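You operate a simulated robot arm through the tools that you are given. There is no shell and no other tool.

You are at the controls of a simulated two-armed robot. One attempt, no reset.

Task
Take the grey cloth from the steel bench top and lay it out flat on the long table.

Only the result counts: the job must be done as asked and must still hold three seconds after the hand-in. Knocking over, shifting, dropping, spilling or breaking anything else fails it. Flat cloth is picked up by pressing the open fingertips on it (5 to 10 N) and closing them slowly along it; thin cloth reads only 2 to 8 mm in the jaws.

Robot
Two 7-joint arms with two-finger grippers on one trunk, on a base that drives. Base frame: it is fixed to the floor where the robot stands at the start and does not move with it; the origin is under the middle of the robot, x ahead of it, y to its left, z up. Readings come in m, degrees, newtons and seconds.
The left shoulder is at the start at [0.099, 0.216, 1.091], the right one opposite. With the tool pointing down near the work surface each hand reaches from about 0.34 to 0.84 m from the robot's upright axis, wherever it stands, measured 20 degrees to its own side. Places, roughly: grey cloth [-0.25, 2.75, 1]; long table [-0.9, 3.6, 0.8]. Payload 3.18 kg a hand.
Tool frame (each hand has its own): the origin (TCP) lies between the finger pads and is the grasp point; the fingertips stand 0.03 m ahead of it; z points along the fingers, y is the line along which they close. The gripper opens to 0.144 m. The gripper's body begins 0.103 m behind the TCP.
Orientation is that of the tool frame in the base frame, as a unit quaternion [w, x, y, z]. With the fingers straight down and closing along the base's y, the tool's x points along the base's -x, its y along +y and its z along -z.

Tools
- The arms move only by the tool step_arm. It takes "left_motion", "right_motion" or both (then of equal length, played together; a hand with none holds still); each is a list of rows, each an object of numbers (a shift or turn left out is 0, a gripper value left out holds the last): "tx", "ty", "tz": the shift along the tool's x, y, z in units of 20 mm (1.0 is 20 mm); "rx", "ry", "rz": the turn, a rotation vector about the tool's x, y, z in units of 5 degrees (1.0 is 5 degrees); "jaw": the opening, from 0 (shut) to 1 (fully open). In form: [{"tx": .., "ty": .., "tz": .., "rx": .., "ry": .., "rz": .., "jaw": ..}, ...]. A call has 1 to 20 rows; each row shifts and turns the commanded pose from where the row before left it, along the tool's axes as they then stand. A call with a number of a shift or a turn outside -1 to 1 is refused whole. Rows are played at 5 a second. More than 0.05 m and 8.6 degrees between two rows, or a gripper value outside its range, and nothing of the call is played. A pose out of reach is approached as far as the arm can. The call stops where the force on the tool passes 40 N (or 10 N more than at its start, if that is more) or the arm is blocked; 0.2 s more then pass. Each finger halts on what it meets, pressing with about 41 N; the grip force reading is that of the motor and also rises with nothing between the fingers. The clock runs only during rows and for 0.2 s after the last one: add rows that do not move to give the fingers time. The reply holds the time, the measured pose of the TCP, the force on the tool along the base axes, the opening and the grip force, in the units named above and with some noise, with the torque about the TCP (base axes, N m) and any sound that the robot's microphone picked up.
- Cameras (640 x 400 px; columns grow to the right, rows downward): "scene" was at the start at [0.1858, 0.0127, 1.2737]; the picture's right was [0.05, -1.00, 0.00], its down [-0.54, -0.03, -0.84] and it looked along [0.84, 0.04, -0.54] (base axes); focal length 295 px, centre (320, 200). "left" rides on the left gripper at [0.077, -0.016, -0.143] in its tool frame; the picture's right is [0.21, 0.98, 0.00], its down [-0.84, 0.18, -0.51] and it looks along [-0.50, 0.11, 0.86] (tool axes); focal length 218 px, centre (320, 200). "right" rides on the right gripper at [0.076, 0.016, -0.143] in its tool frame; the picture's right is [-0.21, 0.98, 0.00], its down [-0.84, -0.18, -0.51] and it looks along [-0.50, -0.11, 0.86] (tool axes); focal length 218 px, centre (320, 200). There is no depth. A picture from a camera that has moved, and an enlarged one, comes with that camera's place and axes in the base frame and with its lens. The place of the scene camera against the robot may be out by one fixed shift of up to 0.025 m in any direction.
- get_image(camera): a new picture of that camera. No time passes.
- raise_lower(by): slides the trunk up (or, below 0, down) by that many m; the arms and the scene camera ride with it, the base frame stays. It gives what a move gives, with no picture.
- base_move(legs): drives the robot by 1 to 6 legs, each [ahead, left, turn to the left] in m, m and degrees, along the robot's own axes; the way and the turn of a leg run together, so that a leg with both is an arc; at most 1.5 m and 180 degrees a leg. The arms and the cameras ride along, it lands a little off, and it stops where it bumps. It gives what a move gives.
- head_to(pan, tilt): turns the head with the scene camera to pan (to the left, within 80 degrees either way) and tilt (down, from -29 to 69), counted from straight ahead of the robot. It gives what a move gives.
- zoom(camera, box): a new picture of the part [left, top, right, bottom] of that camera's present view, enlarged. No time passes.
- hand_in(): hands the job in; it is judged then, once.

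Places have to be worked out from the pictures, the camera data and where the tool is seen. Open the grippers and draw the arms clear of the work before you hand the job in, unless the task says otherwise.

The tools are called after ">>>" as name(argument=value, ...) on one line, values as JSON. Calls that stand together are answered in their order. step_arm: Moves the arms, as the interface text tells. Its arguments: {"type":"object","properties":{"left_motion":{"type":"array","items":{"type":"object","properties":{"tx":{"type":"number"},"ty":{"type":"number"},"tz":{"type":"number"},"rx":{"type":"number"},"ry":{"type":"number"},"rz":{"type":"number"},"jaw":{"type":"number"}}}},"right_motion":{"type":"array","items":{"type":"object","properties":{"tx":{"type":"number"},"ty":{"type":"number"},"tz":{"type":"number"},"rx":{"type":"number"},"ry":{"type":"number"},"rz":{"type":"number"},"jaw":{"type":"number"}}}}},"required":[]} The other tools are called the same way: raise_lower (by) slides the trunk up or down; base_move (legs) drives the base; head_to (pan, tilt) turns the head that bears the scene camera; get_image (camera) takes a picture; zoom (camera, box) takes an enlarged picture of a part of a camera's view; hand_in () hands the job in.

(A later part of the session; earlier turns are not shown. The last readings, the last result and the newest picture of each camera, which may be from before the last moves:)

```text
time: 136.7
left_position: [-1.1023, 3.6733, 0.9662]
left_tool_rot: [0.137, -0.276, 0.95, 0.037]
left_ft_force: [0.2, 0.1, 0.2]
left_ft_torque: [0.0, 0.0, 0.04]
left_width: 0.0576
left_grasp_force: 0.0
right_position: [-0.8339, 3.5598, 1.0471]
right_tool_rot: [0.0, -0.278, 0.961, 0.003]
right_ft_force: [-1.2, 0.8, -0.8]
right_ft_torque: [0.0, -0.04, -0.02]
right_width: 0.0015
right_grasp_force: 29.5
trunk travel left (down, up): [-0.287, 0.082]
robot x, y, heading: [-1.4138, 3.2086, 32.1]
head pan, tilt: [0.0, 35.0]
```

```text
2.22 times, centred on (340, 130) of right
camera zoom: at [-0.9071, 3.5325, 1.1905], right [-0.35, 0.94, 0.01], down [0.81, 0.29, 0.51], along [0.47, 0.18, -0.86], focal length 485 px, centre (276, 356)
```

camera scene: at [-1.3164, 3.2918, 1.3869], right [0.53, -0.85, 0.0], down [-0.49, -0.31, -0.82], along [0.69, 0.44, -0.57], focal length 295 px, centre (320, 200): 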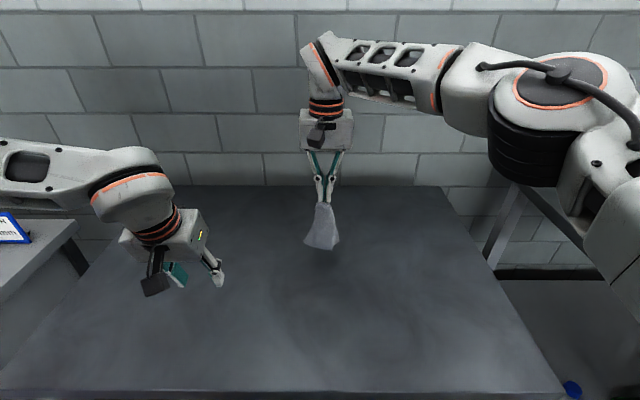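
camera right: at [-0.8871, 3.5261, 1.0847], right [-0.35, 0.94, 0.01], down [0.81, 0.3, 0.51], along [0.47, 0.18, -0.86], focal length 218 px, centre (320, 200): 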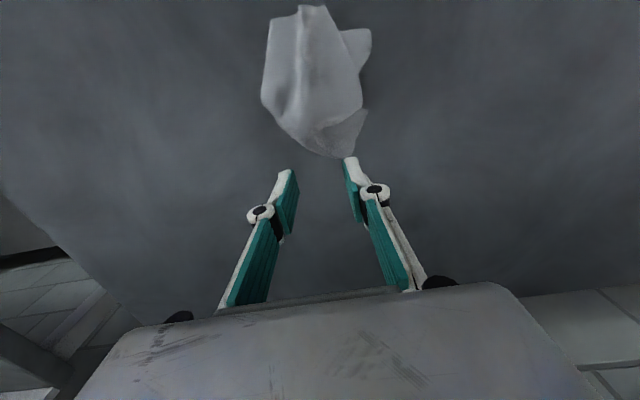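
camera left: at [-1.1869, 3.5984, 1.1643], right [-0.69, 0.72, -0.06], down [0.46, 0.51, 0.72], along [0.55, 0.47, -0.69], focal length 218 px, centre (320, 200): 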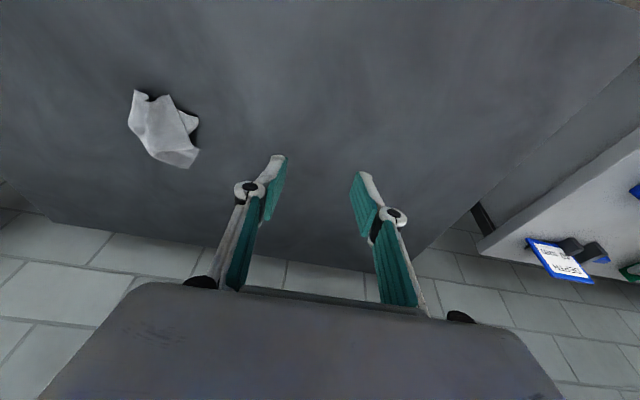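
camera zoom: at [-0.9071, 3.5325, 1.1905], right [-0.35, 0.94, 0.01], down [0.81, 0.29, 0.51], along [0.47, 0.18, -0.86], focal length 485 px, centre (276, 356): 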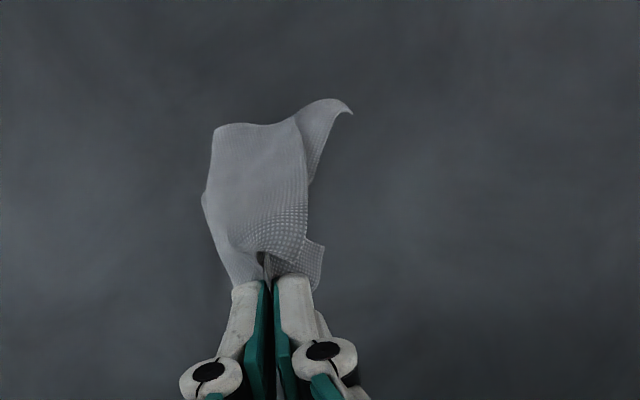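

It hangs ~0.16 m below the fingers, bottom close to the table. I zoom in to read the hang shape.

>>> zoom(camera="scene", box=[285, 170, 375, 265])

>>> zoom(camera="right", box=[290, 70, 390, 180])

```text
4.21 times, centred on (330, 218) of scene
camera zoom: at [-1.3164, 3.2918, 1.3869], right [0.53, -0.85, 0.0], down [-0.49, -0.31, -0.82], along [0.69, 0.44, -0.57], focal length 1241 px, centre (278, 126)
```

zoom: 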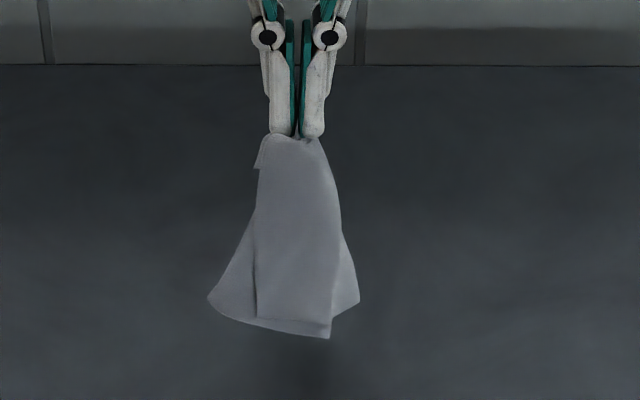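

```text
3.64 times, centred on (340, 125) of right
camera zoom: at [-0.9071, 3.5325, 1.1905], right [-0.35, 0.94, 0.01], down [0.81, 0.29, 0.51], along [0.47, 0.18, -0.86], focal length 794 px, centre (247, 473)
```

zoom: 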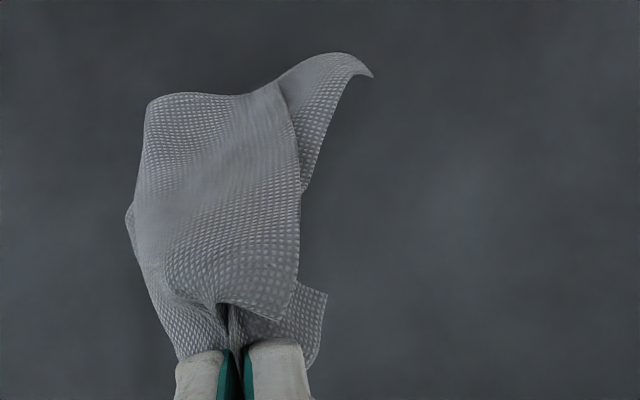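

I lay it down toward the robot this time: an arc moving back ~0.14 m while lowering.

>>> step_arm(right_motion=[{"tx": 0.6, "tz": 0.2}, {"tx": 0.6, "tz": 0.25}, {"tx": 0.6, "tz": 0.35}, {"tx": 0.6, "tz": 0.45}, {"tx": 0.6, "tz": 0.55}, {"tx": 0.6, "tz": 0.6}, {"tx": 0.6, "tz": 0.7}, {"tx": 0.5, "tz": 0.75}, {"tx": 0.5, "tz": 0.8}, {"tx": 0.5, "tz": 0.8}, {"tx": 0.5, "tz": 0.8}, {"tx": 0.5, "tz": 0.5}, {}])

>>> zoom(camera="scene", box=[270, 190, 390, 310])

>>> zoom(camera="right", box=[200, 60, 440, 240])

>>> zoom(camera="left", box=[40, 60, 280, 240])

```text
time: 139.5
left_position: [-1.1027, 3.6744, 0.9665]
left_tool_rot: [0.137, -0.276, 0.951, 0.037]
left_ft_force: [0.5, -0.4, 0.6]
left_ft_torque: [0.0, 0.01, -0.02]
left_width: 0.0576
left_grasp_force: 0.1
right_position: [-0.9467, 3.4894, 0.9114]
right_tool_rot: [-0.002, -0.278, 0.961, 0.002]
right_ft_force: [-0.2, -0.2, -1.7]
right_ft_torque: [0.04, 0.09, 0.0]
right_width: 0.0062
right_grasp_force: 43.7
trunk travel left (down, up): [-0.287, 0.082]
robot x, y, heading: [-1.4077, 3.2118, 31.9]
head pan, tilt: [0.0, 35.0]
```

```text
3.33 times, centred on (330, 250) of scene
camera zoom: at [-1.3162, 3.2917, 1.387], right [0.53, -0.85, 0.0], down [-0.49, -0.3, -0.82], along [0.69, 0.44, -0.57], focal length 982 px, centre (287, 33)
```

zoom: 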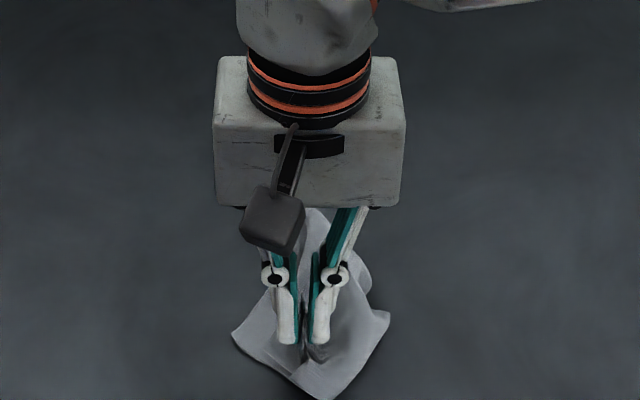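

```text
2.22 times, centred on (320, 150) of right
camera zoom: at [-1.019, 3.4616, 1.0543], right [-0.35, 0.94, 0.0], down [0.81, 0.3, 0.51], along [0.47, 0.18, -0.86], focal length 485 px, centre (320, 311)
```

zoom: 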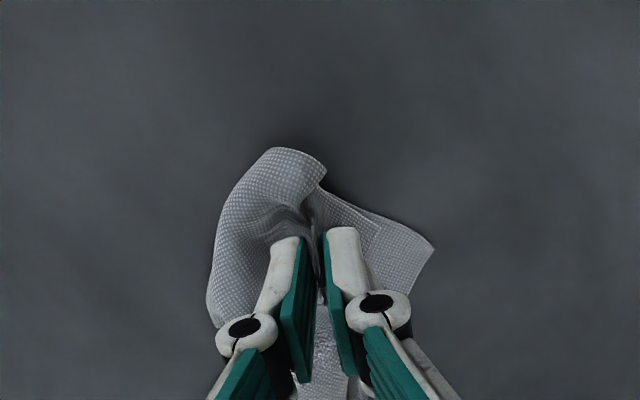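

```text
2.22 times, centred on (160, 150) of left
camera zoom: at [-1.1891, 3.5991, 1.0822], right [-0.69, 0.72, -0.06], down [0.46, 0.51, 0.72], along [0.55, 0.47, -0.69], focal length 485 px, centre (676, 311)
```

zoom: 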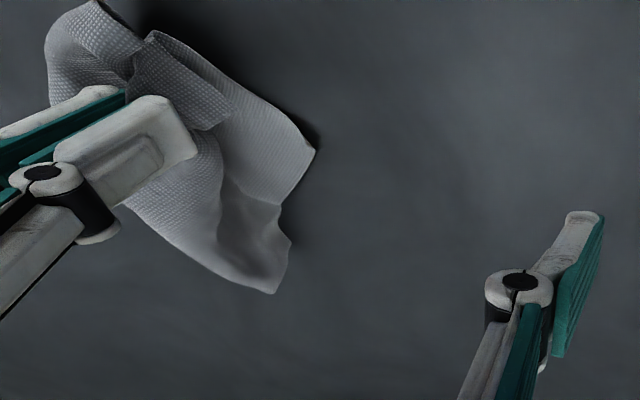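

It's partly spread now. I lower the rest of the way, release, and back the right hand off upward to view the result.

>>> step_arm(right_motion=[{"tx": 0.4, "tz": 0.5}, {"tx": 0.2, "tz": 0.3}, {"jaw": 0.1}, {"jaw": 0.2}, {"jaw": 0.3}, {}, {"tz": -0.9}, {"tz": -0.9}, {"tz": -0.9}, {"tz": -0.9}, {"tz": -0.9, "ty": -0.5}, {"ty": -1}, {"ty": -1}, {"ty": -1}, {"ty": -1}, {"ty": -1}, {"ty": -1}, {"ty": -1}, {}])

>>> zoom(camera="scene", box=[270, 220, 390, 320])

>>> zoom(camera="left", box=[40, 40, 240, 190])

>>> get_image(camera="right")

```text
time: 143.5
left_position: [-1.1021, 3.674, 0.9661]
left_tool_rot: [0.137, -0.277, 0.95, 0.036]
left_ft_force: [0.2, -0.8, -0.2]
left_ft_torque: [-0.03, -0.02, -0.03]
left_width: 0.0574
left_grasp_force: 0.0
right_position: [-0.8782, 3.3549, 0.9865]
right_tool_rot: [-0.001, -0.279, 0.96, 0.003]
right_ft_force: [0.3, 0.4, -0.3]
right_ft_torque: [0.0, 0.01, -0.02]
right_width: 0.0431
right_grasp_force: 0.0
trunk travel left (down, up): [-0.287, 0.082]
robot x, y, heading: [-1.4086, 3.2121, 32.2]
head pan, tilt: [0.0, 35.0]
```

```text
4.00 times, centred on (330, 270) of scene
camera zoom: at [-1.3161, 3.2923, 1.3869], right [0.53, -0.85, 0.0], down [-0.49, -0.31, -0.82], along [0.69, 0.44, -0.57], focal length 1179 px, centre (280, -80)
```

zoom: 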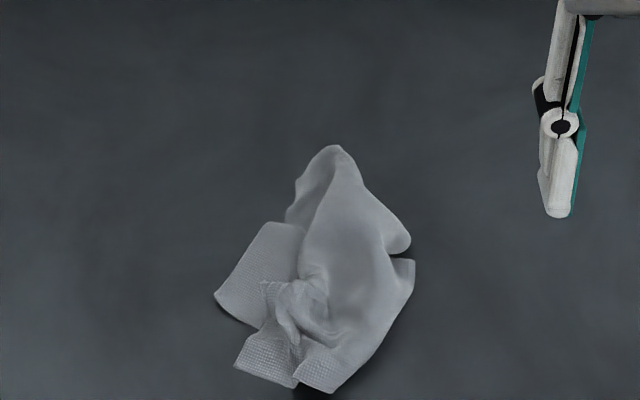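

```text
2.67 times, centred on (140, 115) of left
camera zoom: at [-1.1891, 3.5996, 1.0819], right [-0.69, 0.72, -0.06], down [0.46, 0.51, 0.72], along [0.55, 0.47, -0.69], focal length 582 px, centre (800, 427)
```

zoom: 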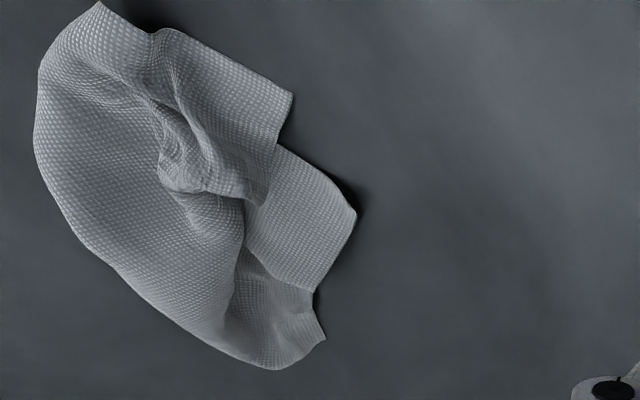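

```text
taken
camera right: at [-0.9495, 3.3277, 1.1293], right [-0.35, 0.94, 0.0], down [0.81, 0.3, 0.51], along [0.47, 0.18, -0.86], focal length 218 px, centre (320, 200)
```

right: 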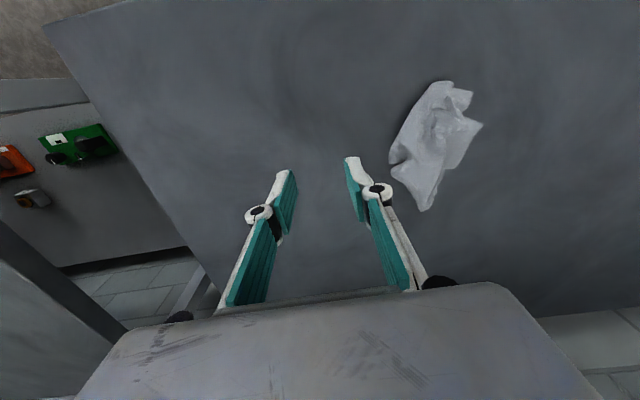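

The cloth is more spread but crumpled. I move the left hand so its camera looks straight at the cloth to identify all corners.

>>> step_arm(left_motion=[{"tz": -0.9}, {"tz": -0.9, "ty": -0.5}, {"tz": -0.9, "ty": -1, "tx": 0.3}, {"tz": -0.5, "ty": -1, "tx": 0.5}, {"ty": -1, "tx": 0.8}, {"ty": -1, "tx": 0.8}, {"ty": -1, "tx": 0.5}, {"ty": -1}, {"ty": -0.5}, {}])

>>> get_image(camera="left")

>>> zoom(camera="left", box=[220, 60, 400, 200])

```text
time: 145.7
left_position: [-1.0891, 3.5159, 1.0124]
left_tool_rot: [0.136, -0.277, 0.951, 0.037]
left_ft_force: [-0.1, -0.4, 0.6]
left_ft_torque: [0.0, -0.01, 0.0]
left_width: 0.0578
left_grasp_force: 0.1
right_position: [-0.8783, 3.3562, 0.9851]
right_tool_rot: [-0.001, -0.278, 0.961, 0.002]
right_ft_force: [0.3, -0.2, -0.3]
right_ft_torque: [-0.01, 0.01, 0.0]
right_width: 0.0433
right_grasp_force: 0.1
trunk travel left (down, up): [-0.287, 0.082]
robot x, y, heading: [-1.4038, 3.2094, 32.0]
head pan, tilt: [0.0, 35.0]
```

```text
taken
camera left: at [-1.1759, 3.4414, 1.1281], right [-0.69, 0.72, -0.06], down [0.46, 0.51, 0.72], along [0.55, 0.47, -0.69], focal length 218 px, centre (320, 200)
```

left: 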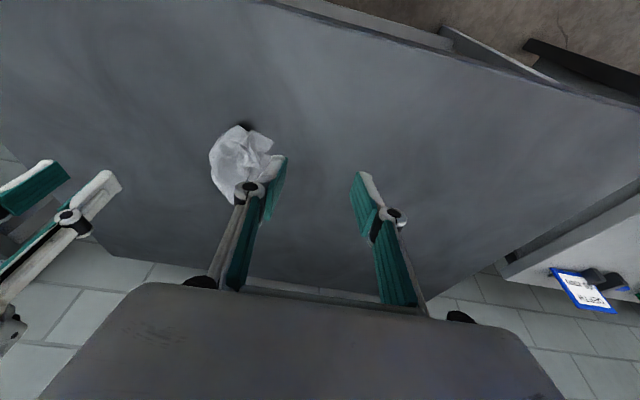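

```text
2.86 times, centred on (310, 130) of left
camera zoom: at [-1.1759, 3.4414, 1.1281], right [-0.69, 0.72, -0.06], down [0.46, 0.51, 0.72], along [0.55, 0.47, -0.69], focal length 624 px, centre (349, 400)
```

zoom: 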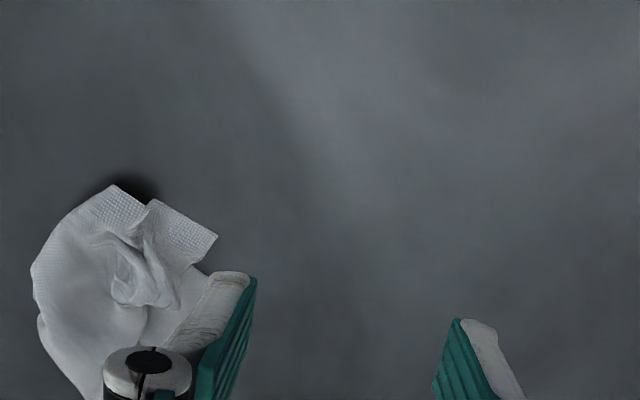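

The left finger blocks the view; I shift the left hand 6 cm further right so the cloth appears between its fingers.

>>> step_arm(left_motion=[{"ty": -1, "tz": -0.3}, {"ty": -1, "tz": -0.3}, {"ty": -1, "tz": -0.3}, {"ty": -0.6, "jaw": 0.8}, {}])

>>> zoom(camera="left", box=[230, 80, 410, 220])

>>> zoom(camera="scene", box=[300, 240, 400, 320])

```text
time: 146.9
left_position: [-1.0564, 3.4547, 1.0299]
left_tool_rot: [0.136, -0.276, 0.951, 0.037]
left_ft_force: [-0.4, -0.4, 0.6]
left_ft_torque: [0.0, 0.0, 0.0]
left_width: 0.1152
left_grasp_force: 0.1
right_position: [-0.8783, 3.3561, 0.9872]
right_tool_rot: [-0.001, -0.277, 0.961, 0.002]
right_ft_force: [-0.2, -0.1, -0.1]
right_ft_torque: [0.01, 0.02, 0.01]
right_width: 0.0433
right_grasp_force: 0.0
trunk travel left (down, up): [-0.287, 0.082]
robot x, y, heading: [-1.4082, 3.2071, 32.3]
head pan, tilt: [0.0, 35.0]
```

```text
2.86 times, centred on (320, 150) of left
camera zoom: at [-1.1417, 3.3793, 1.1462], right [-0.69, 0.72, -0.06], down [0.46, 0.51, 0.72], along [0.55, 0.47, -0.69], focal length 624 px, centre (320, 343)
```

zoom: 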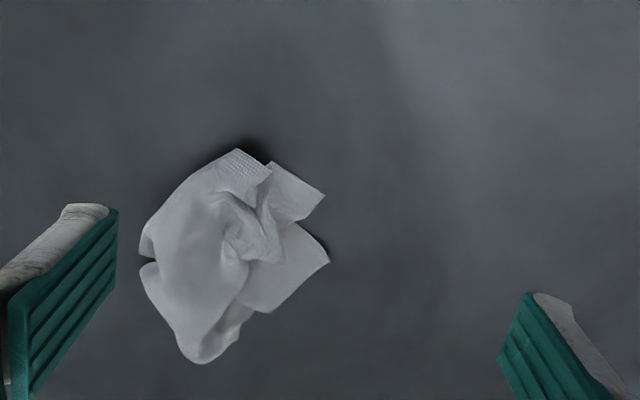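

```text
5.00 times, centred on (350, 280) of scene
camera zoom: at [-1.3161, 3.292, 1.3869], right [0.53, -0.85, 0.0], down [-0.49, -0.31, -0.82], along [0.69, 0.44, -0.57], focal length 1473 px, centre (170, -200)
```

zoom: 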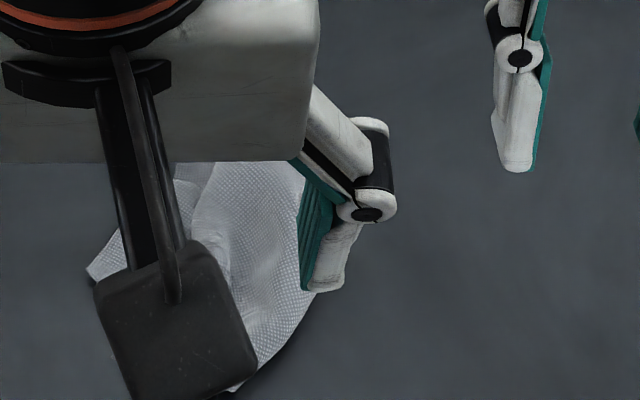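

The crumple shows a clean single-layer corner "D" pointing left at (0.552, 0.036). I'll pinch it there with the right hand; first I park the left hand to the left and test how far the right wrist yaws clockwise.

>>> step_arm(left_motion=[{"tz": -0.8, "ty": 0.8, "jaw": 0.3}, {"tz": -0.5, "ty": 1}, {"ty": 1}, {"ty": 1}, {"ty": 1}, {"ty": 1}, {"ty": 1}, {"ty": 1}, {"ty": 1}, {"ty": 1}, {"ty": 1}, {"ty": 1}, {"ty": 1}, {"ty": 1}, {}, {}, {}, {}], right_motion=[{"rz": 1}, {"rz": 1}, {"rz": 1}, {"rz": 1}, {"rz": 1}, {"rz": 1}, {"rz": 1}, {"rz": 1}, {"rz": 1}, {"rz": 1}, {"rz": 1}, {"rz": 1}, {"rz": 1}, {"rz": 1}, {"rz": 1}, {"rz": 1}, {"rz": 1}, {"rz": 1}])

>>> get_image(camera="right")

>>> get_image(camera="scene")

```text
time: 150.7
left_position: [-1.2108, 3.6826, 1.0555]
left_tool_rot: [0.137, -0.277, 0.95, 0.037]
left_ft_force: [-0.1, -0.7, -0.9]
left_ft_torque: [0.0, -0.01, 0.03]
left_width: 0.0433
left_grasp_force: 0.1
right_position: [-0.8774, 3.3558, 0.9851]
right_tool_rot: [-0.003, 0.483, 0.876, 0.001]
right_ft_force: [-0.6, -0.1, 1.1]
right_ft_torque: [0.01, 0.02, 0.0]
right_width: 0.043
right_grasp_force: 0.1
trunk travel left (down, up): [-0.287, 0.082]
robot x, y, heading: [-1.4092, 3.2154, 32.3]
head pan, tilt: [0.0, 35.0]
```

```text
taken
camera right: at [-0.9025, 3.4288, 1.1284], right [0.94, 0.34, 0.0], down [0.3, -0.81, 0.5], along [0.17, -0.47, -0.86], focal length 218 px, centre (320, 200)
```

right: 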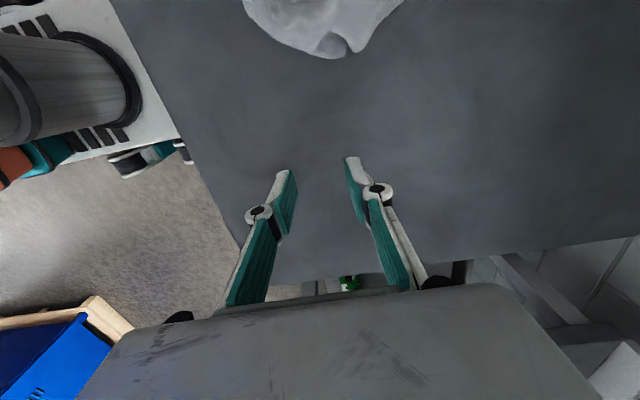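

```text
taken
camera scene: at [-1.316, 3.2919, 1.3869], right [0.53, -0.85, 0.0], down [-0.49, -0.31, -0.82], along [0.69, 0.44, -0.57], focal length 295 px, centre (320, 200)
```

scene: 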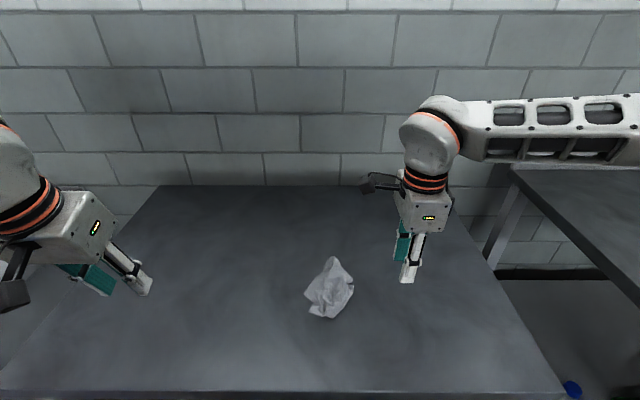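

The right wrist yaws the full 90° clockwise (closing along forward), which opens much better options. I bring the right hand over corner D at (0.561, 0.015), staying above the crumple, and look down.

>>> step_arm(right_motion=[{"tx": 0.885, "ty": 0.183}, {"tx": 0.885, "ty": 0.183}, {"tx": 0.885, "ty": 0.183}, {"tx": 0.885, "ty": 0.183}, {"tx": 0.885, "ty": 0.183}, {"tx": 0.885, "ty": 0.183}, {"tx": 0.885, "ty": 0.183}, {"tx": 0.885, "ty": 0.183}, {"tx": 0.885, "ty": 0.183}, {"tx": 0.885, "ty": 0.183}, {"tz": 0.9, "jaw": 0.215}, {"tz": 0.9}, {}])

>>> zoom(camera="right", box=[200, 60, 440, 240])

>>> zoom(camera="scene", box=[280, 220, 380, 320])

```text
time: 153.5
left_position: [-1.2094, 3.6839, 1.0539]
left_tool_rot: [0.137, -0.276, 0.951, 0.037]
left_ft_force: [0.4, 0.3, -0.4]
left_ft_torque: [0.0, 0.02, -0.01]
left_width: 0.0434
left_grasp_force: 0.1
right_position: [-0.9393, 3.5259, 0.95]
right_tool_rot: [-0.002, 0.482, 0.876, 0.001]
right_ft_force: [-0.7, 0.3, -0.2]
right_ft_torque: [0.02, -0.03, -0.03]
right_width: 0.031
right_grasp_force: 0.0
trunk travel left (down, up): [-0.287, 0.082]
robot x, y, heading: [-1.4052, 3.213, 32.0]
head pan, tilt: [0.0, 35.0]
```

```text
2.22 times, centred on (320, 150) of right
camera zoom: at [-0.9655, 3.598, 1.093], right [0.94, 0.35, 0.0], down [0.3, -0.81, 0.5], along [0.17, -0.47, -0.86], focal length 485 px, centre (320, 311)
```

zoom: 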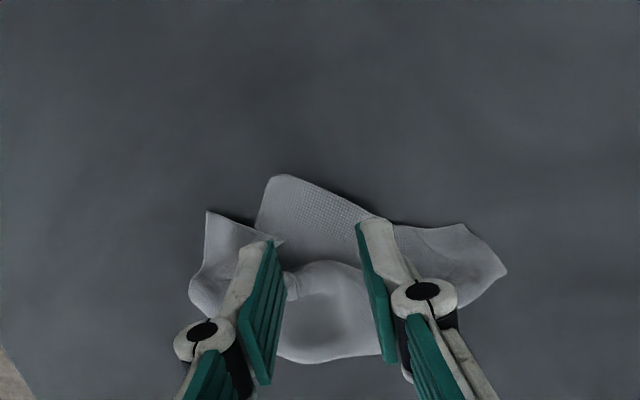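

```text
4.00 times, centred on (330, 270) of scene
camera zoom: at [-1.3159, 3.2916, 1.3869], right [0.53, -0.85, 0.0], down [-0.49, -0.3, -0.82], along [0.69, 0.44, -0.57], focal length 1179 px, centre (280, -80)
```

zoom: 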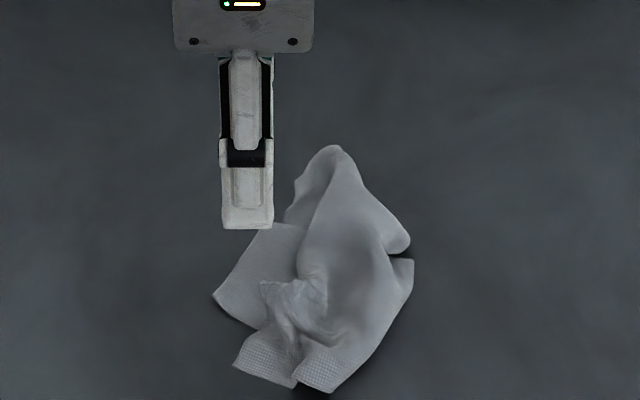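

From this side view corner D is at (0.541, 0.031) with its exposed part about 5 cm wide. I adjust to (0.549, 0.008) and descend to just above the cloth.

>>> step_arm(right_motion=[{"tx": -0.35, "ty": -0.68, "jaw": 0.235}, {"tz": 0.9}, {"tz": 0.9}, {"tz": 0.9}, {"tz": 0.4}, {}])

>>> zoom(camera="right", box=[200, 60, 440, 240])

```text
time: 154.9
left_position: [-1.2103, 3.6829, 1.054]
left_tool_rot: [0.137, -0.277, 0.95, 0.037]
left_ft_force: [-0.6, -0.8, 0.4]
left_ft_torque: [0.02, -0.01, -0.01]
left_width: 0.0431
left_grasp_force: 0.0
right_position: [-0.9483, 3.5114, 0.8892]
right_tool_rot: [-0.003, 0.482, 0.876, 0.001]
right_ft_force: [0.1, -0.4, 0.1]
right_ft_torque: [0.01, 0.01, 0.02]
right_width: 0.0339
right_grasp_force: 0.0
trunk travel left (down, up): [-0.287, 0.082]
robot x, y, heading: [-1.4095, 3.2131, 32.2]
head pan, tilt: [0.0, 35.0]
```

```text
2.22 times, centred on (320, 150) of right
camera zoom: at [-0.9742, 3.5855, 1.0323], right [0.94, 0.35, 0.0], down [0.3, -0.81, 0.5], along [0.17, -0.47, -0.86], focal length 485 px, centre (320, 311)
```

zoom: 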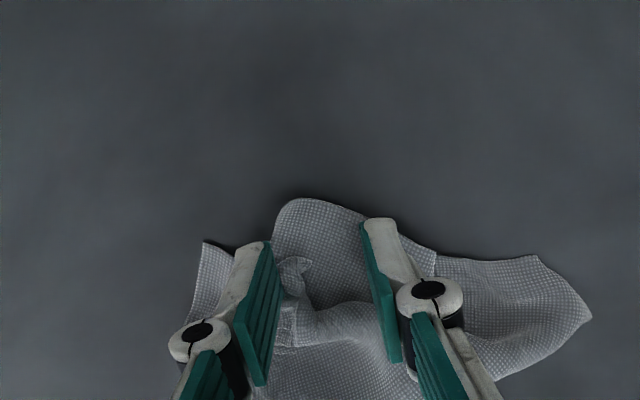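

The near finger is slightly outside piece D; I shift 13 mm forward and lower toward contact.

>>> step_arm(right_motion=[{"ty": 0.65}, {"tz": 0.15}, {"tz": 0.1}, {}, {}])

>>> zoom(camera="right", box=[200, 60, 440, 240])

```text
time: 156.1
left_position: [-1.2105, 3.6824, 1.0543]
left_tool_rot: [0.137, -0.276, 0.95, 0.037]
left_ft_force: [-0.5, -1.2, 0.7]
left_ft_torque: [0.01, 0.0, 0.0]
left_width: 0.0431
left_grasp_force: 0.1
right_position: [-0.938, 3.5205, 0.8842]
right_tool_rot: [-0.003, 0.482, 0.876, 0.0]
right_ft_force: [0.4, -0.7, 2.0]
right_ft_torque: [-0.03, 0.02, 0.04]
right_width: 0.0337
right_grasp_force: 0.1
trunk travel left (down, up): [-0.287, 0.082]
robot x, y, heading: [-1.409, 3.2105, 32.1]
head pan, tilt: [0.0, 35.0]
```

```text
2.22 times, centred on (320, 150) of right
camera zoom: at [-0.9637, 3.5929, 1.0265], right [0.94, 0.35, 0.0], down [0.3, -0.81, 0.5], along [0.17, -0.47, -0.86], focal length 485 px, centre (320, 311)
```

zoom: 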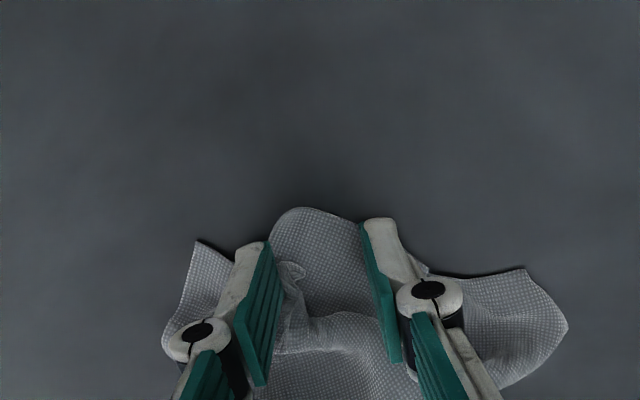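

The near finger is pushing the piece along instead of being above it. I lift 12 mm, move 15 mm forward, and come down again.

>>> step_arm(right_motion=[{"tz": -0.6}, {"ty": 0.75}, {}, {"tz": 0.35}])

>>> zoom(camera="right", box=[200, 60, 440, 240])

```text
time: 157.1
left_position: [-1.2093, 3.6826, 1.0531]
left_tool_rot: [0.137, -0.277, 0.951, 0.037]
left_ft_force: [0.5, -0.5, -0.6]
left_ft_torque: [0.0, 0.01, -0.02]
left_width: 0.0434
left_grasp_force: 0.0
right_position: [-0.9236, 3.5287, 0.888]
right_tool_rot: [-0.002, 0.483, 0.876, 0.001]
right_ft_force: [-0.6, 0.6, 0.0]
right_ft_torque: [-0.06, 0.02, -0.03]
right_width: 0.0338
right_grasp_force: 0.1
trunk travel left (down, up): [-0.287, 0.082]
robot x, y, heading: [-1.408, 3.2131, 32.2]
head pan, tilt: [0.0, 35.0]
```

```text
2.22 times, centred on (320, 150) of right
camera zoom: at [-0.9501, 3.6021, 1.0316], right [0.94, 0.35, 0.0], down [0.3, -0.81, 0.5], along [0.17, -0.47, -0.86], focal length 485 px, centre (320, 311)
```

zoom: 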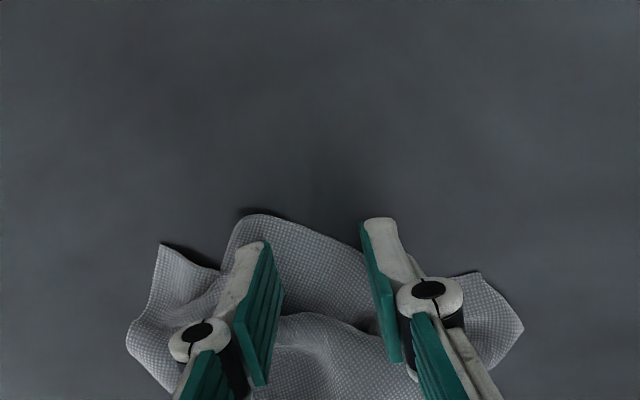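

Now both fingers are over D. I move 8 mm right (further onto the piece) and lower to contact.

>>> step_arm(right_motion=[{"tx": -0.4}, {"tz": 0.15}, {"tz": 0.12}, {}, {}])

>>> zoom(camera="right", box=[200, 60, 440, 240])

```text
time: 158.3
left_position: [-1.2095, 3.684, 1.0543]
left_tool_rot: [0.137, -0.276, 0.951, 0.037]
left_ft_force: [0.1, 0.2, -1.2]
left_ft_torque: [0.0, -0.02, 0.0]
left_width: 0.0432
left_grasp_force: 0.0
right_position: [-0.9202, 3.5207, 0.8824]
right_tool_rot: [-0.003, 0.483, 0.876, 0.001]
right_ft_force: [0.3, -0.5, -0.4]
right_ft_torque: [-0.01, -0.03, 0.02]
right_width: 0.0337
right_grasp_force: 0.1
trunk travel left (down, up): [-0.287, 0.082]
robot x, y, heading: [-1.4078, 3.2141, 32.0]
head pan, tilt: [0.0, 35.0]
```

```text
2.22 times, centred on (320, 150) of right
camera zoom: at [-0.9462, 3.5941, 1.0258], right [0.94, 0.35, 0.0], down [0.3, -0.81, 0.5], along [0.17, -0.47, -0.86], focal length 485 px, centre (320, 311)
```

zoom: 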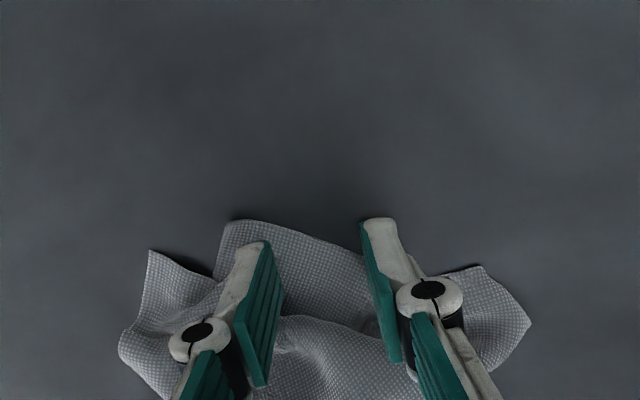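

Good alignment. I press down to about 10 N.

>>> step_arm(right_motion=[{"tx": -0.15, "tz": 0.08}, {"tz": 0.08}, {}, {}])

```text
time: 159.3
left_position: [-1.2105, 3.6831, 1.0558]
left_tool_rot: [0.137, -0.276, 0.95, 0.037]
left_ft_force: [1.3, 1.5, -0.3]
left_ft_torque: [-0.03, 0.02, 0.02]
left_width: 0.0434
left_grasp_force: 0.1
right_position: [-0.919, 3.5204, 0.881]
right_tool_rot: [-0.002, 0.483, 0.876, 0.003]
right_ft_force: [-0.3, 2.5, 14.6]
right_ft_torque: [-0.09, 0.17, -0.05]
right_width: 0.0333
right_grasp_force: 0.1
trunk travel left (down, up): [-0.287, 0.082]
robot x, y, heading: [-1.4084, 3.2097, 32.0]
head pan, tilt: [0.0, 35.0]
```

14.6 N; I ease slightly and close slowly to 13 mm.

>>> step_arm(right_motion=[{"tz": -0.03, "jaw": 0.215}, {"jaw": 0.195}, {"jaw": 0.175}, {"jaw": 0.155, "tz": 0.008}, {"jaw": 0.135, "tz": 0.008}, {"jaw": 0.115, "tz": 0.008}, {"jaw": 0.095, "tz": 0.008}])

>>> zoom(camera="right", box=[200, 60, 440, 240])

```text
time: 160.9
left_position: [-1.2096, 3.6826, 1.0543]
left_tool_rot: [0.137, -0.276, 0.951, 0.037]
left_ft_force: [0.2, -0.1, 0.4]
left_ft_torque: [0.02, 0.02, -0.04]
left_width: 0.0431
left_grasp_force: 0.1
right_position: [-0.9192, 3.5181, 0.8804]
right_tool_rot: [-0.003, 0.483, 0.876, 0.0]
right_ft_force: [-0.5, -0.2, 9.2]
right_ft_torque: [-0.07, -0.01, 0.01]
right_width: 0.0131
right_grasp_force: 0.1
trunk travel left (down, up): [-0.287, 0.082]
robot x, y, heading: [-1.4098, 3.2114, 32.2]
head pan, tilt: [0.0, 35.0]
```

```text
2.22 times, centred on (320, 150) of right
camera zoom: at [-0.9456, 3.5909, 1.0232], right [0.94, 0.35, 0.0], down [0.3, -0.81, 0.5], along [0.17, -0.47, -0.86], focal length 485 px, centre (320, 311)
```

zoom: 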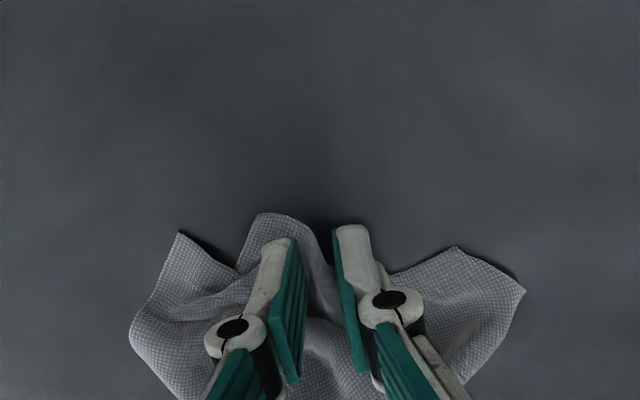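

I finish closing and check what is held.

>>> step_arm(right_motion=[{"jaw": 0.08, "tz": 0.008}, {"jaw": 0.065, "tz": 0.008}, {"jaw": 0.05}, {"jaw": 0.035}, {"jaw": 0.02}, {"jaw": 0.0}, {}, {}])

>>> zoom(camera="right", box=[200, 60, 440, 240])

```text
time: 162.7
left_position: [-1.2104, 3.6827, 1.0544]
left_tool_rot: [0.137, -0.276, 0.95, 0.037]
left_ft_force: [0.6, 0.2, 0.2]
left_ft_torque: [-0.04, 0.01, 0.0]
left_width: 0.0432
left_grasp_force: 0.1
right_position: [-0.9198, 3.5181, 0.8783]
right_tool_rot: [-0.002, 0.482, 0.876, 0.001]
right_ft_force: [0.9, -0.1, 1.8]
right_ft_torque: [-0.05, 0.17, 0.0]
right_width: 0.0005
right_grasp_force: 29.7
trunk travel left (down, up): [-0.287, 0.082]
robot x, y, heading: [-1.4098, 3.2154, 32.4]
head pan, tilt: [0.0, 35.0]
```

```text
2.22 times, centred on (320, 150) of right
camera zoom: at [-0.9454, 3.591, 1.0225], right [0.94, 0.35, 0.0], down [0.3, -0.81, 0.5], along [0.17, -0.47, -0.86], focal length 485 px, centre (320, 311)
```

zoom: 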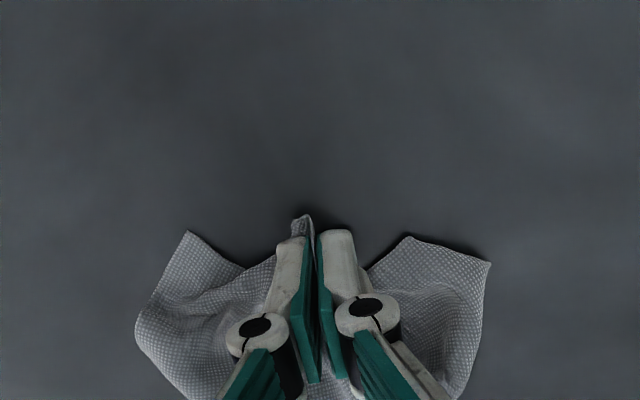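

The D tip shows between the fingertips. I lift ~0.17 m to test the grip and see the hang.

>>> step_arm(right_motion=[{"tz": -0.4}, {"tz": -0.6}, {"tz": -0.8}, {"tz": -0.9}, {"tz": -0.9}, {"tz": -0.9}, {"tz": -0.9}, {"tz": -0.9}, {"tz": -0.9}, {"tz": -0.9}, {}, {}])

>>> zoom(camera="scene", box=[260, 170, 380, 300])

>>> zoom(camera="right", box=[200, 20, 440, 200])

```text
time: 165.3
left_position: [-1.2097, 3.6826, 1.0544]
left_tool_rot: [0.137, -0.277, 0.95, 0.038]
left_ft_force: [0.2, 0.1, -0.9]
left_ft_torque: [0.03, 0.03, 0.03]
left_width: 0.0436
left_grasp_force: 0.0
right_position: [-0.9178, 3.5181, 1.0416]
right_tool_rot: [-0.002, 0.482, 0.876, 0.001]
right_ft_force: [-0.6, -0.2, -1.2]
right_ft_torque: [0.01, 0.0, 0.03]
right_width: 0.0066
right_grasp_force: 40.3
trunk travel left (down, up): [-0.287, 0.082]
robot x, y, heading: [-1.4076, 3.2109, 32.1]
head pan, tilt: [0.0, 35.0]
```

```text
3.08 times, centred on (320, 235) of scene
camera zoom: at [-1.3161, 3.2918, 1.3869], right [0.53, -0.85, 0.0], down [-0.49, -0.3, -0.82], along [0.69, 0.44, -0.57], focal length 907 px, centre (320, 92)
```

zoom: 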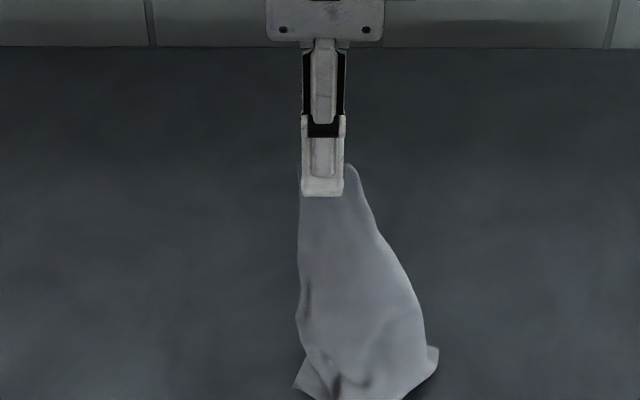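

```text
2.22 times, centred on (320, 110) of right
camera zoom: at [-0.9443, 3.5903, 1.1849], right [0.94, 0.35, 0.0], down [0.3, -0.81, 0.5], along [0.17, -0.47, -0.86], focal length 485 px, centre (320, 400)
```

zoom: 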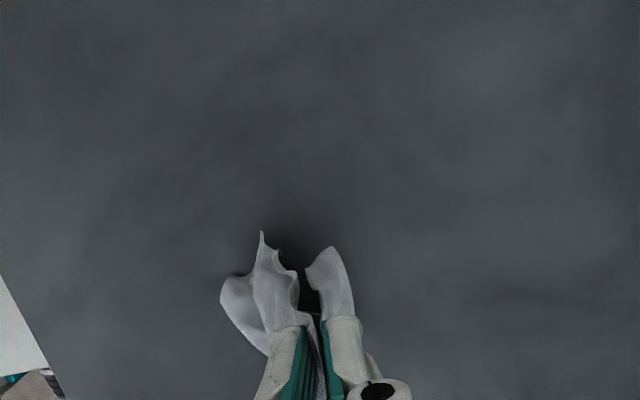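

The grip holds (6.6 mm) and the cloth now hangs much longer, i.e. more unfolded. Let me see it whole, also from the left camera.

>>> zoom(camera="scene", box=[260, 210, 400, 330])

>>> get_image(camera="left")

```text
3.33 times, centred on (330, 270) of scene
camera zoom: at [-1.3161, 3.2918, 1.3869], right [0.53, -0.85, 0.0], down [-0.49, -0.3, -0.82], along [0.69, 0.44, -0.57], focal length 982 px, centre (287, -33)
```

zoom: 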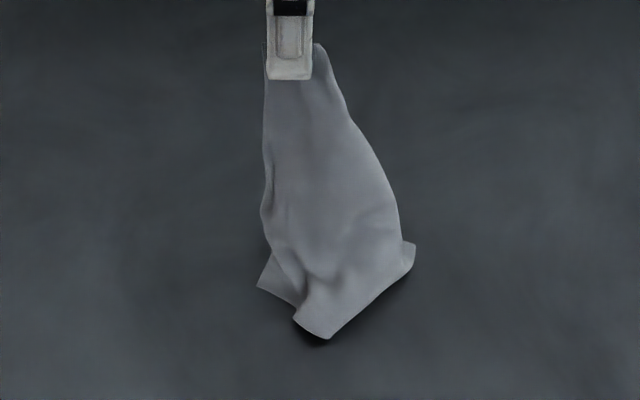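

```text
taken
camera left: at [-1.2968, 3.6078, 1.1705], right [-0.69, 0.72, -0.06], down [0.46, 0.51, 0.72], along [0.55, 0.47, -0.69], focal length 218 px, centre (320, 200)
```

left: 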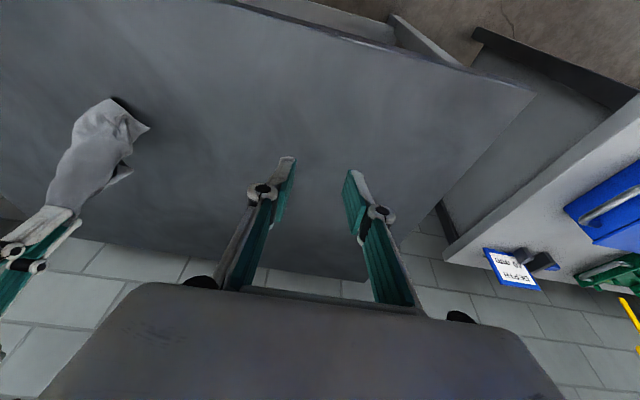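

The cloth hangs like a taco: a smooth crease on the right, open edges toward the left. Moving the hand right while lowering will lay it crease-down with both wings opening upward/outward. I do that arc now.

>>> step_arm(right_motion=[{"tx": -0.717, "tz": 0.1}, {"tx": -0.717, "tz": 0.1}, {"tx": -0.717, "tz": 0.1}, {"tx": -0.667, "tz": 0.285}, {"tx": -0.667, "tz": 0.285}, {"tx": -0.667, "tz": 0.285}, {"tx": -0.567, "tz": 0.45}, {"tx": -0.567, "tz": 0.45}, {"tx": -0.567, "tz": 0.45}, {"tx": -0.433, "tz": 0.6}, {"tx": -0.433, "tz": 0.6}, {"tx": -0.433, "tz": 0.6}, {}])

>>> get_image(camera="scene")

>>> zoom(camera="scene", box=[280, 220, 420, 320])

>>> get_image(camera="right")

```text
time: 168.1
left_position: [-1.2106, 3.6837, 1.0545]
left_tool_rot: [0.137, -0.277, 0.95, 0.037]
left_ft_force: [-0.6, -0.8, 0.1]
left_ft_torque: [-0.04, 0.01, 0.01]
left_width: 0.0433
left_grasp_force: 0.1
right_position: [-0.8431, 3.3972, 0.9556]
right_tool_rot: [-0.003, 0.482, 0.876, 0.001]
right_ft_force: [0.3, 0.3, -1.5]
right_ft_torque: [-0.04, 0.03, -0.03]
right_width: 0.0
right_grasp_force: 30.5
trunk travel left (down, up): [-0.287, 0.082]
robot x, y, heading: [-1.4111, 3.2117, 32.2]
head pan, tilt: [0.0, 35.0]
```

```text
taken
camera scene: at [-1.3163, 3.2919, 1.3869], right [0.53, -0.85, 0.0], down [-0.49, -0.31, -0.82], along [0.69, 0.44, -0.57], focal length 295 px, centre (320, 200)
```

scene: 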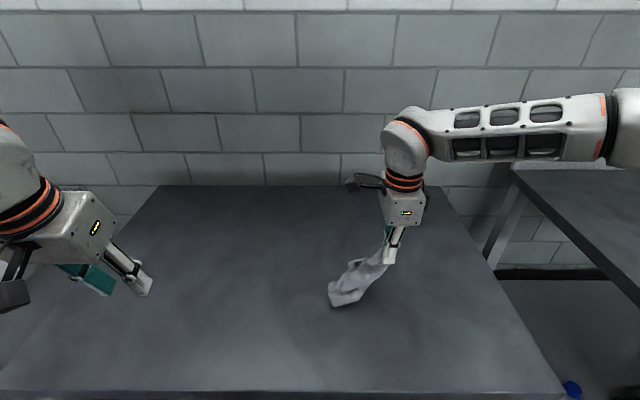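

```text
4.00 times, centred on (350, 270) of scene
camera zoom: at [-1.3163, 3.2919, 1.3869], right [0.53, -0.85, 0.0], down [-0.49, -0.31, -0.82], along [0.69, 0.44, -0.57], focal length 1179 px, centre (200, -80)
```

zoom: 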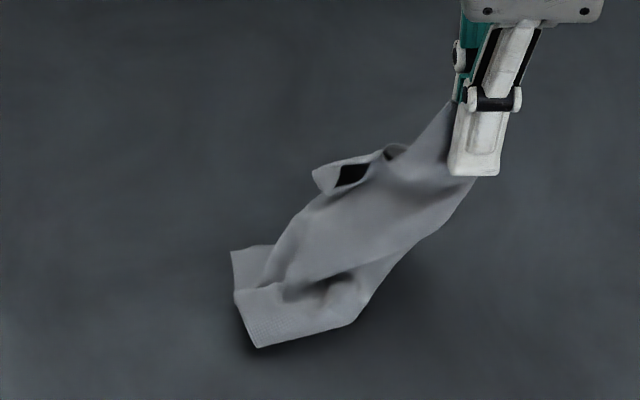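

```text
taken
camera right: at [-0.868, 3.4697, 1.0978], right [0.94, 0.35, 0.0], down [0.3, -0.81, 0.5], along [0.17, -0.47, -0.86], focal length 218 px, centre (320, 200)
```

right: 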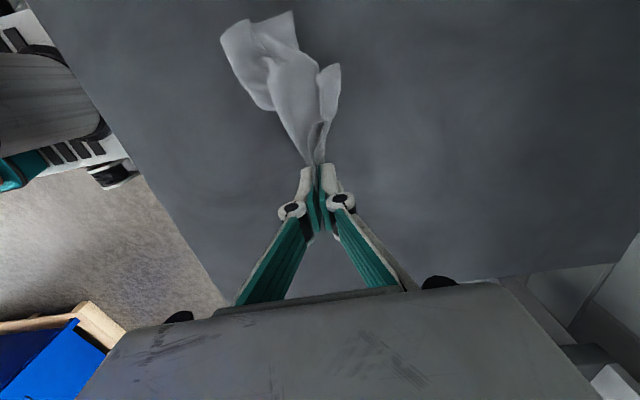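

I zoom the right camera (looking from above/left) to see how the wings lie.

>>> zoom(camera="right", box=[200, 0, 380, 180])

```text
2.22 times, centred on (290, 90) of right
camera zoom: at [-0.868, 3.4697, 1.0978], right [0.94, 0.35, 0.0], down [0.3, -0.81, 0.5], along [0.17, -0.47, -0.86], focal length 485 px, centre (387, 444)
```

zoom: 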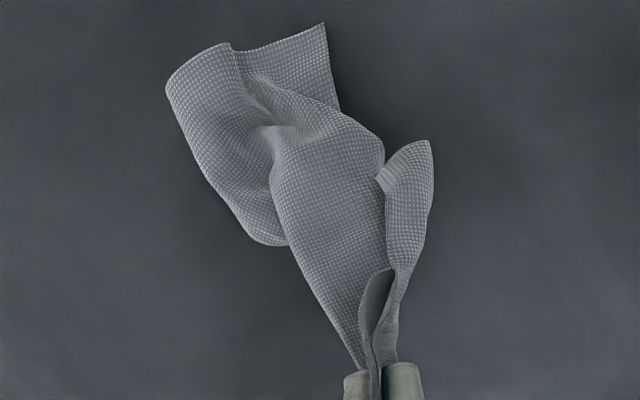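

It is opening: a near lobe lies on the table and a small far wing stands up. I finish lowering, release gently, and lift the hand away to the right.

>>> step_arm(right_motion=[{"tx": -0.4, "tz": 0.65}, {"tx": -0.4, "tz": 0.68}, {"tx": -0.4, "tz": 0.68}, {"tx": -0.3, "tz": 0.6}, {"tx": -0.3, "tz": 0.5}, {}, {"jaw": 0.08}, {"jaw": 0.16}, {"jaw": 0.24}, {}, {"tz": -0.9}, {"tz": -0.9}, {"tz": -0.9}, {"tz": -0.9, "tx": -0.6}, {"tx": -1}, {"tx": -1}, {"tx": -1}, {}])

>>> zoom(camera="scene", box=[290, 220, 430, 320])

>>> get_image(camera="right")

>>> zoom(camera="right", box=[200, 0, 420, 160])

```text
time: 171.9
left_position: [-1.2108, 3.683, 1.0539]
left_tool_rot: [0.137, -0.276, 0.951, 0.037]
left_ft_force: [-0.4, -0.3, -0.1]
left_ft_torque: [0.01, -0.02, 0.02]
left_width: 0.0434
left_grasp_force: 0.1
right_position: [-0.7847, 3.3072, 0.9627]
right_tool_rot: [-0.002, 0.483, 0.876, 0.001]
right_ft_force: [0.3, 0.1, -0.4]
right_ft_torque: [0.02, -0.06, -0.02]
right_width: 0.0343
right_grasp_force: 0.1
trunk travel left (down, up): [-0.287, 0.082]
robot x, y, heading: [-1.409, 3.215, 32.0]
head pan, tilt: [0.0, 35.0]
```

```text
4.00 times, centred on (360, 270) of scene
camera zoom: at [-1.3161, 3.2923, 1.3869], right [0.53, -0.85, 0.0], down [-0.49, -0.31, -0.82], along [0.69, 0.44, -0.57], focal length 1179 px, centre (160, -80)
```

zoom: 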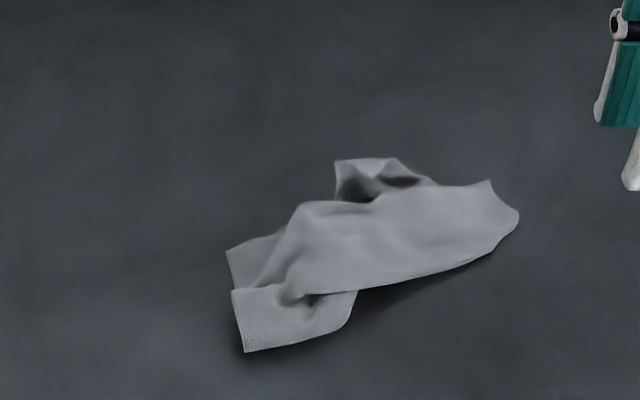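

```text
taken
camera right: at [-0.8095, 3.3796, 1.1061], right [0.94, 0.35, 0.0], down [0.3, -0.81, 0.5], along [0.17, -0.47, -0.86], focal length 218 px, centre (320, 200)
```

right: 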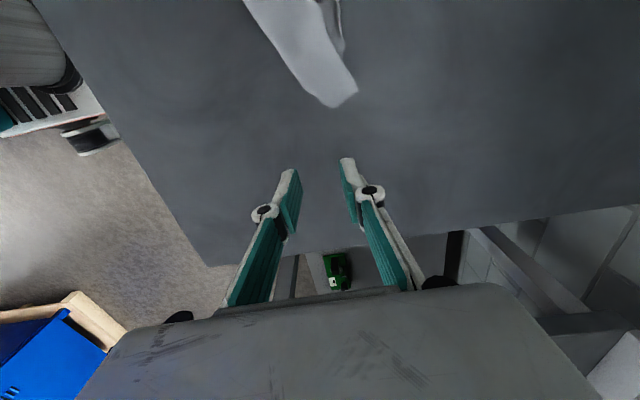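

```text
2.50 times, centred on (310, 80) of right
camera zoom: at [-0.8095, 3.3796, 1.1061], right [0.94, 0.35, 0.0], down [0.3, -0.81, 0.5], along [0.17, -0.47, -0.86], focal length 546 px, centre (345, 500)
```

zoom: 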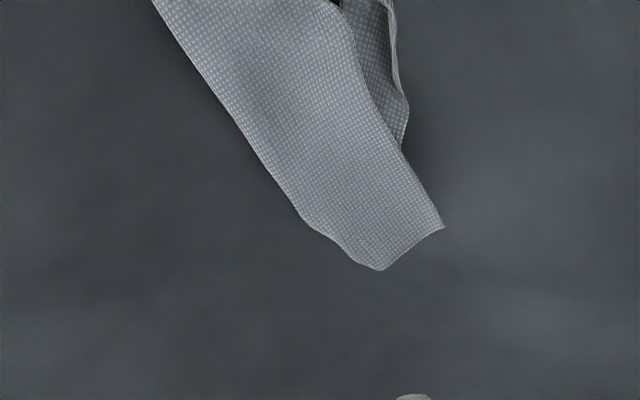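

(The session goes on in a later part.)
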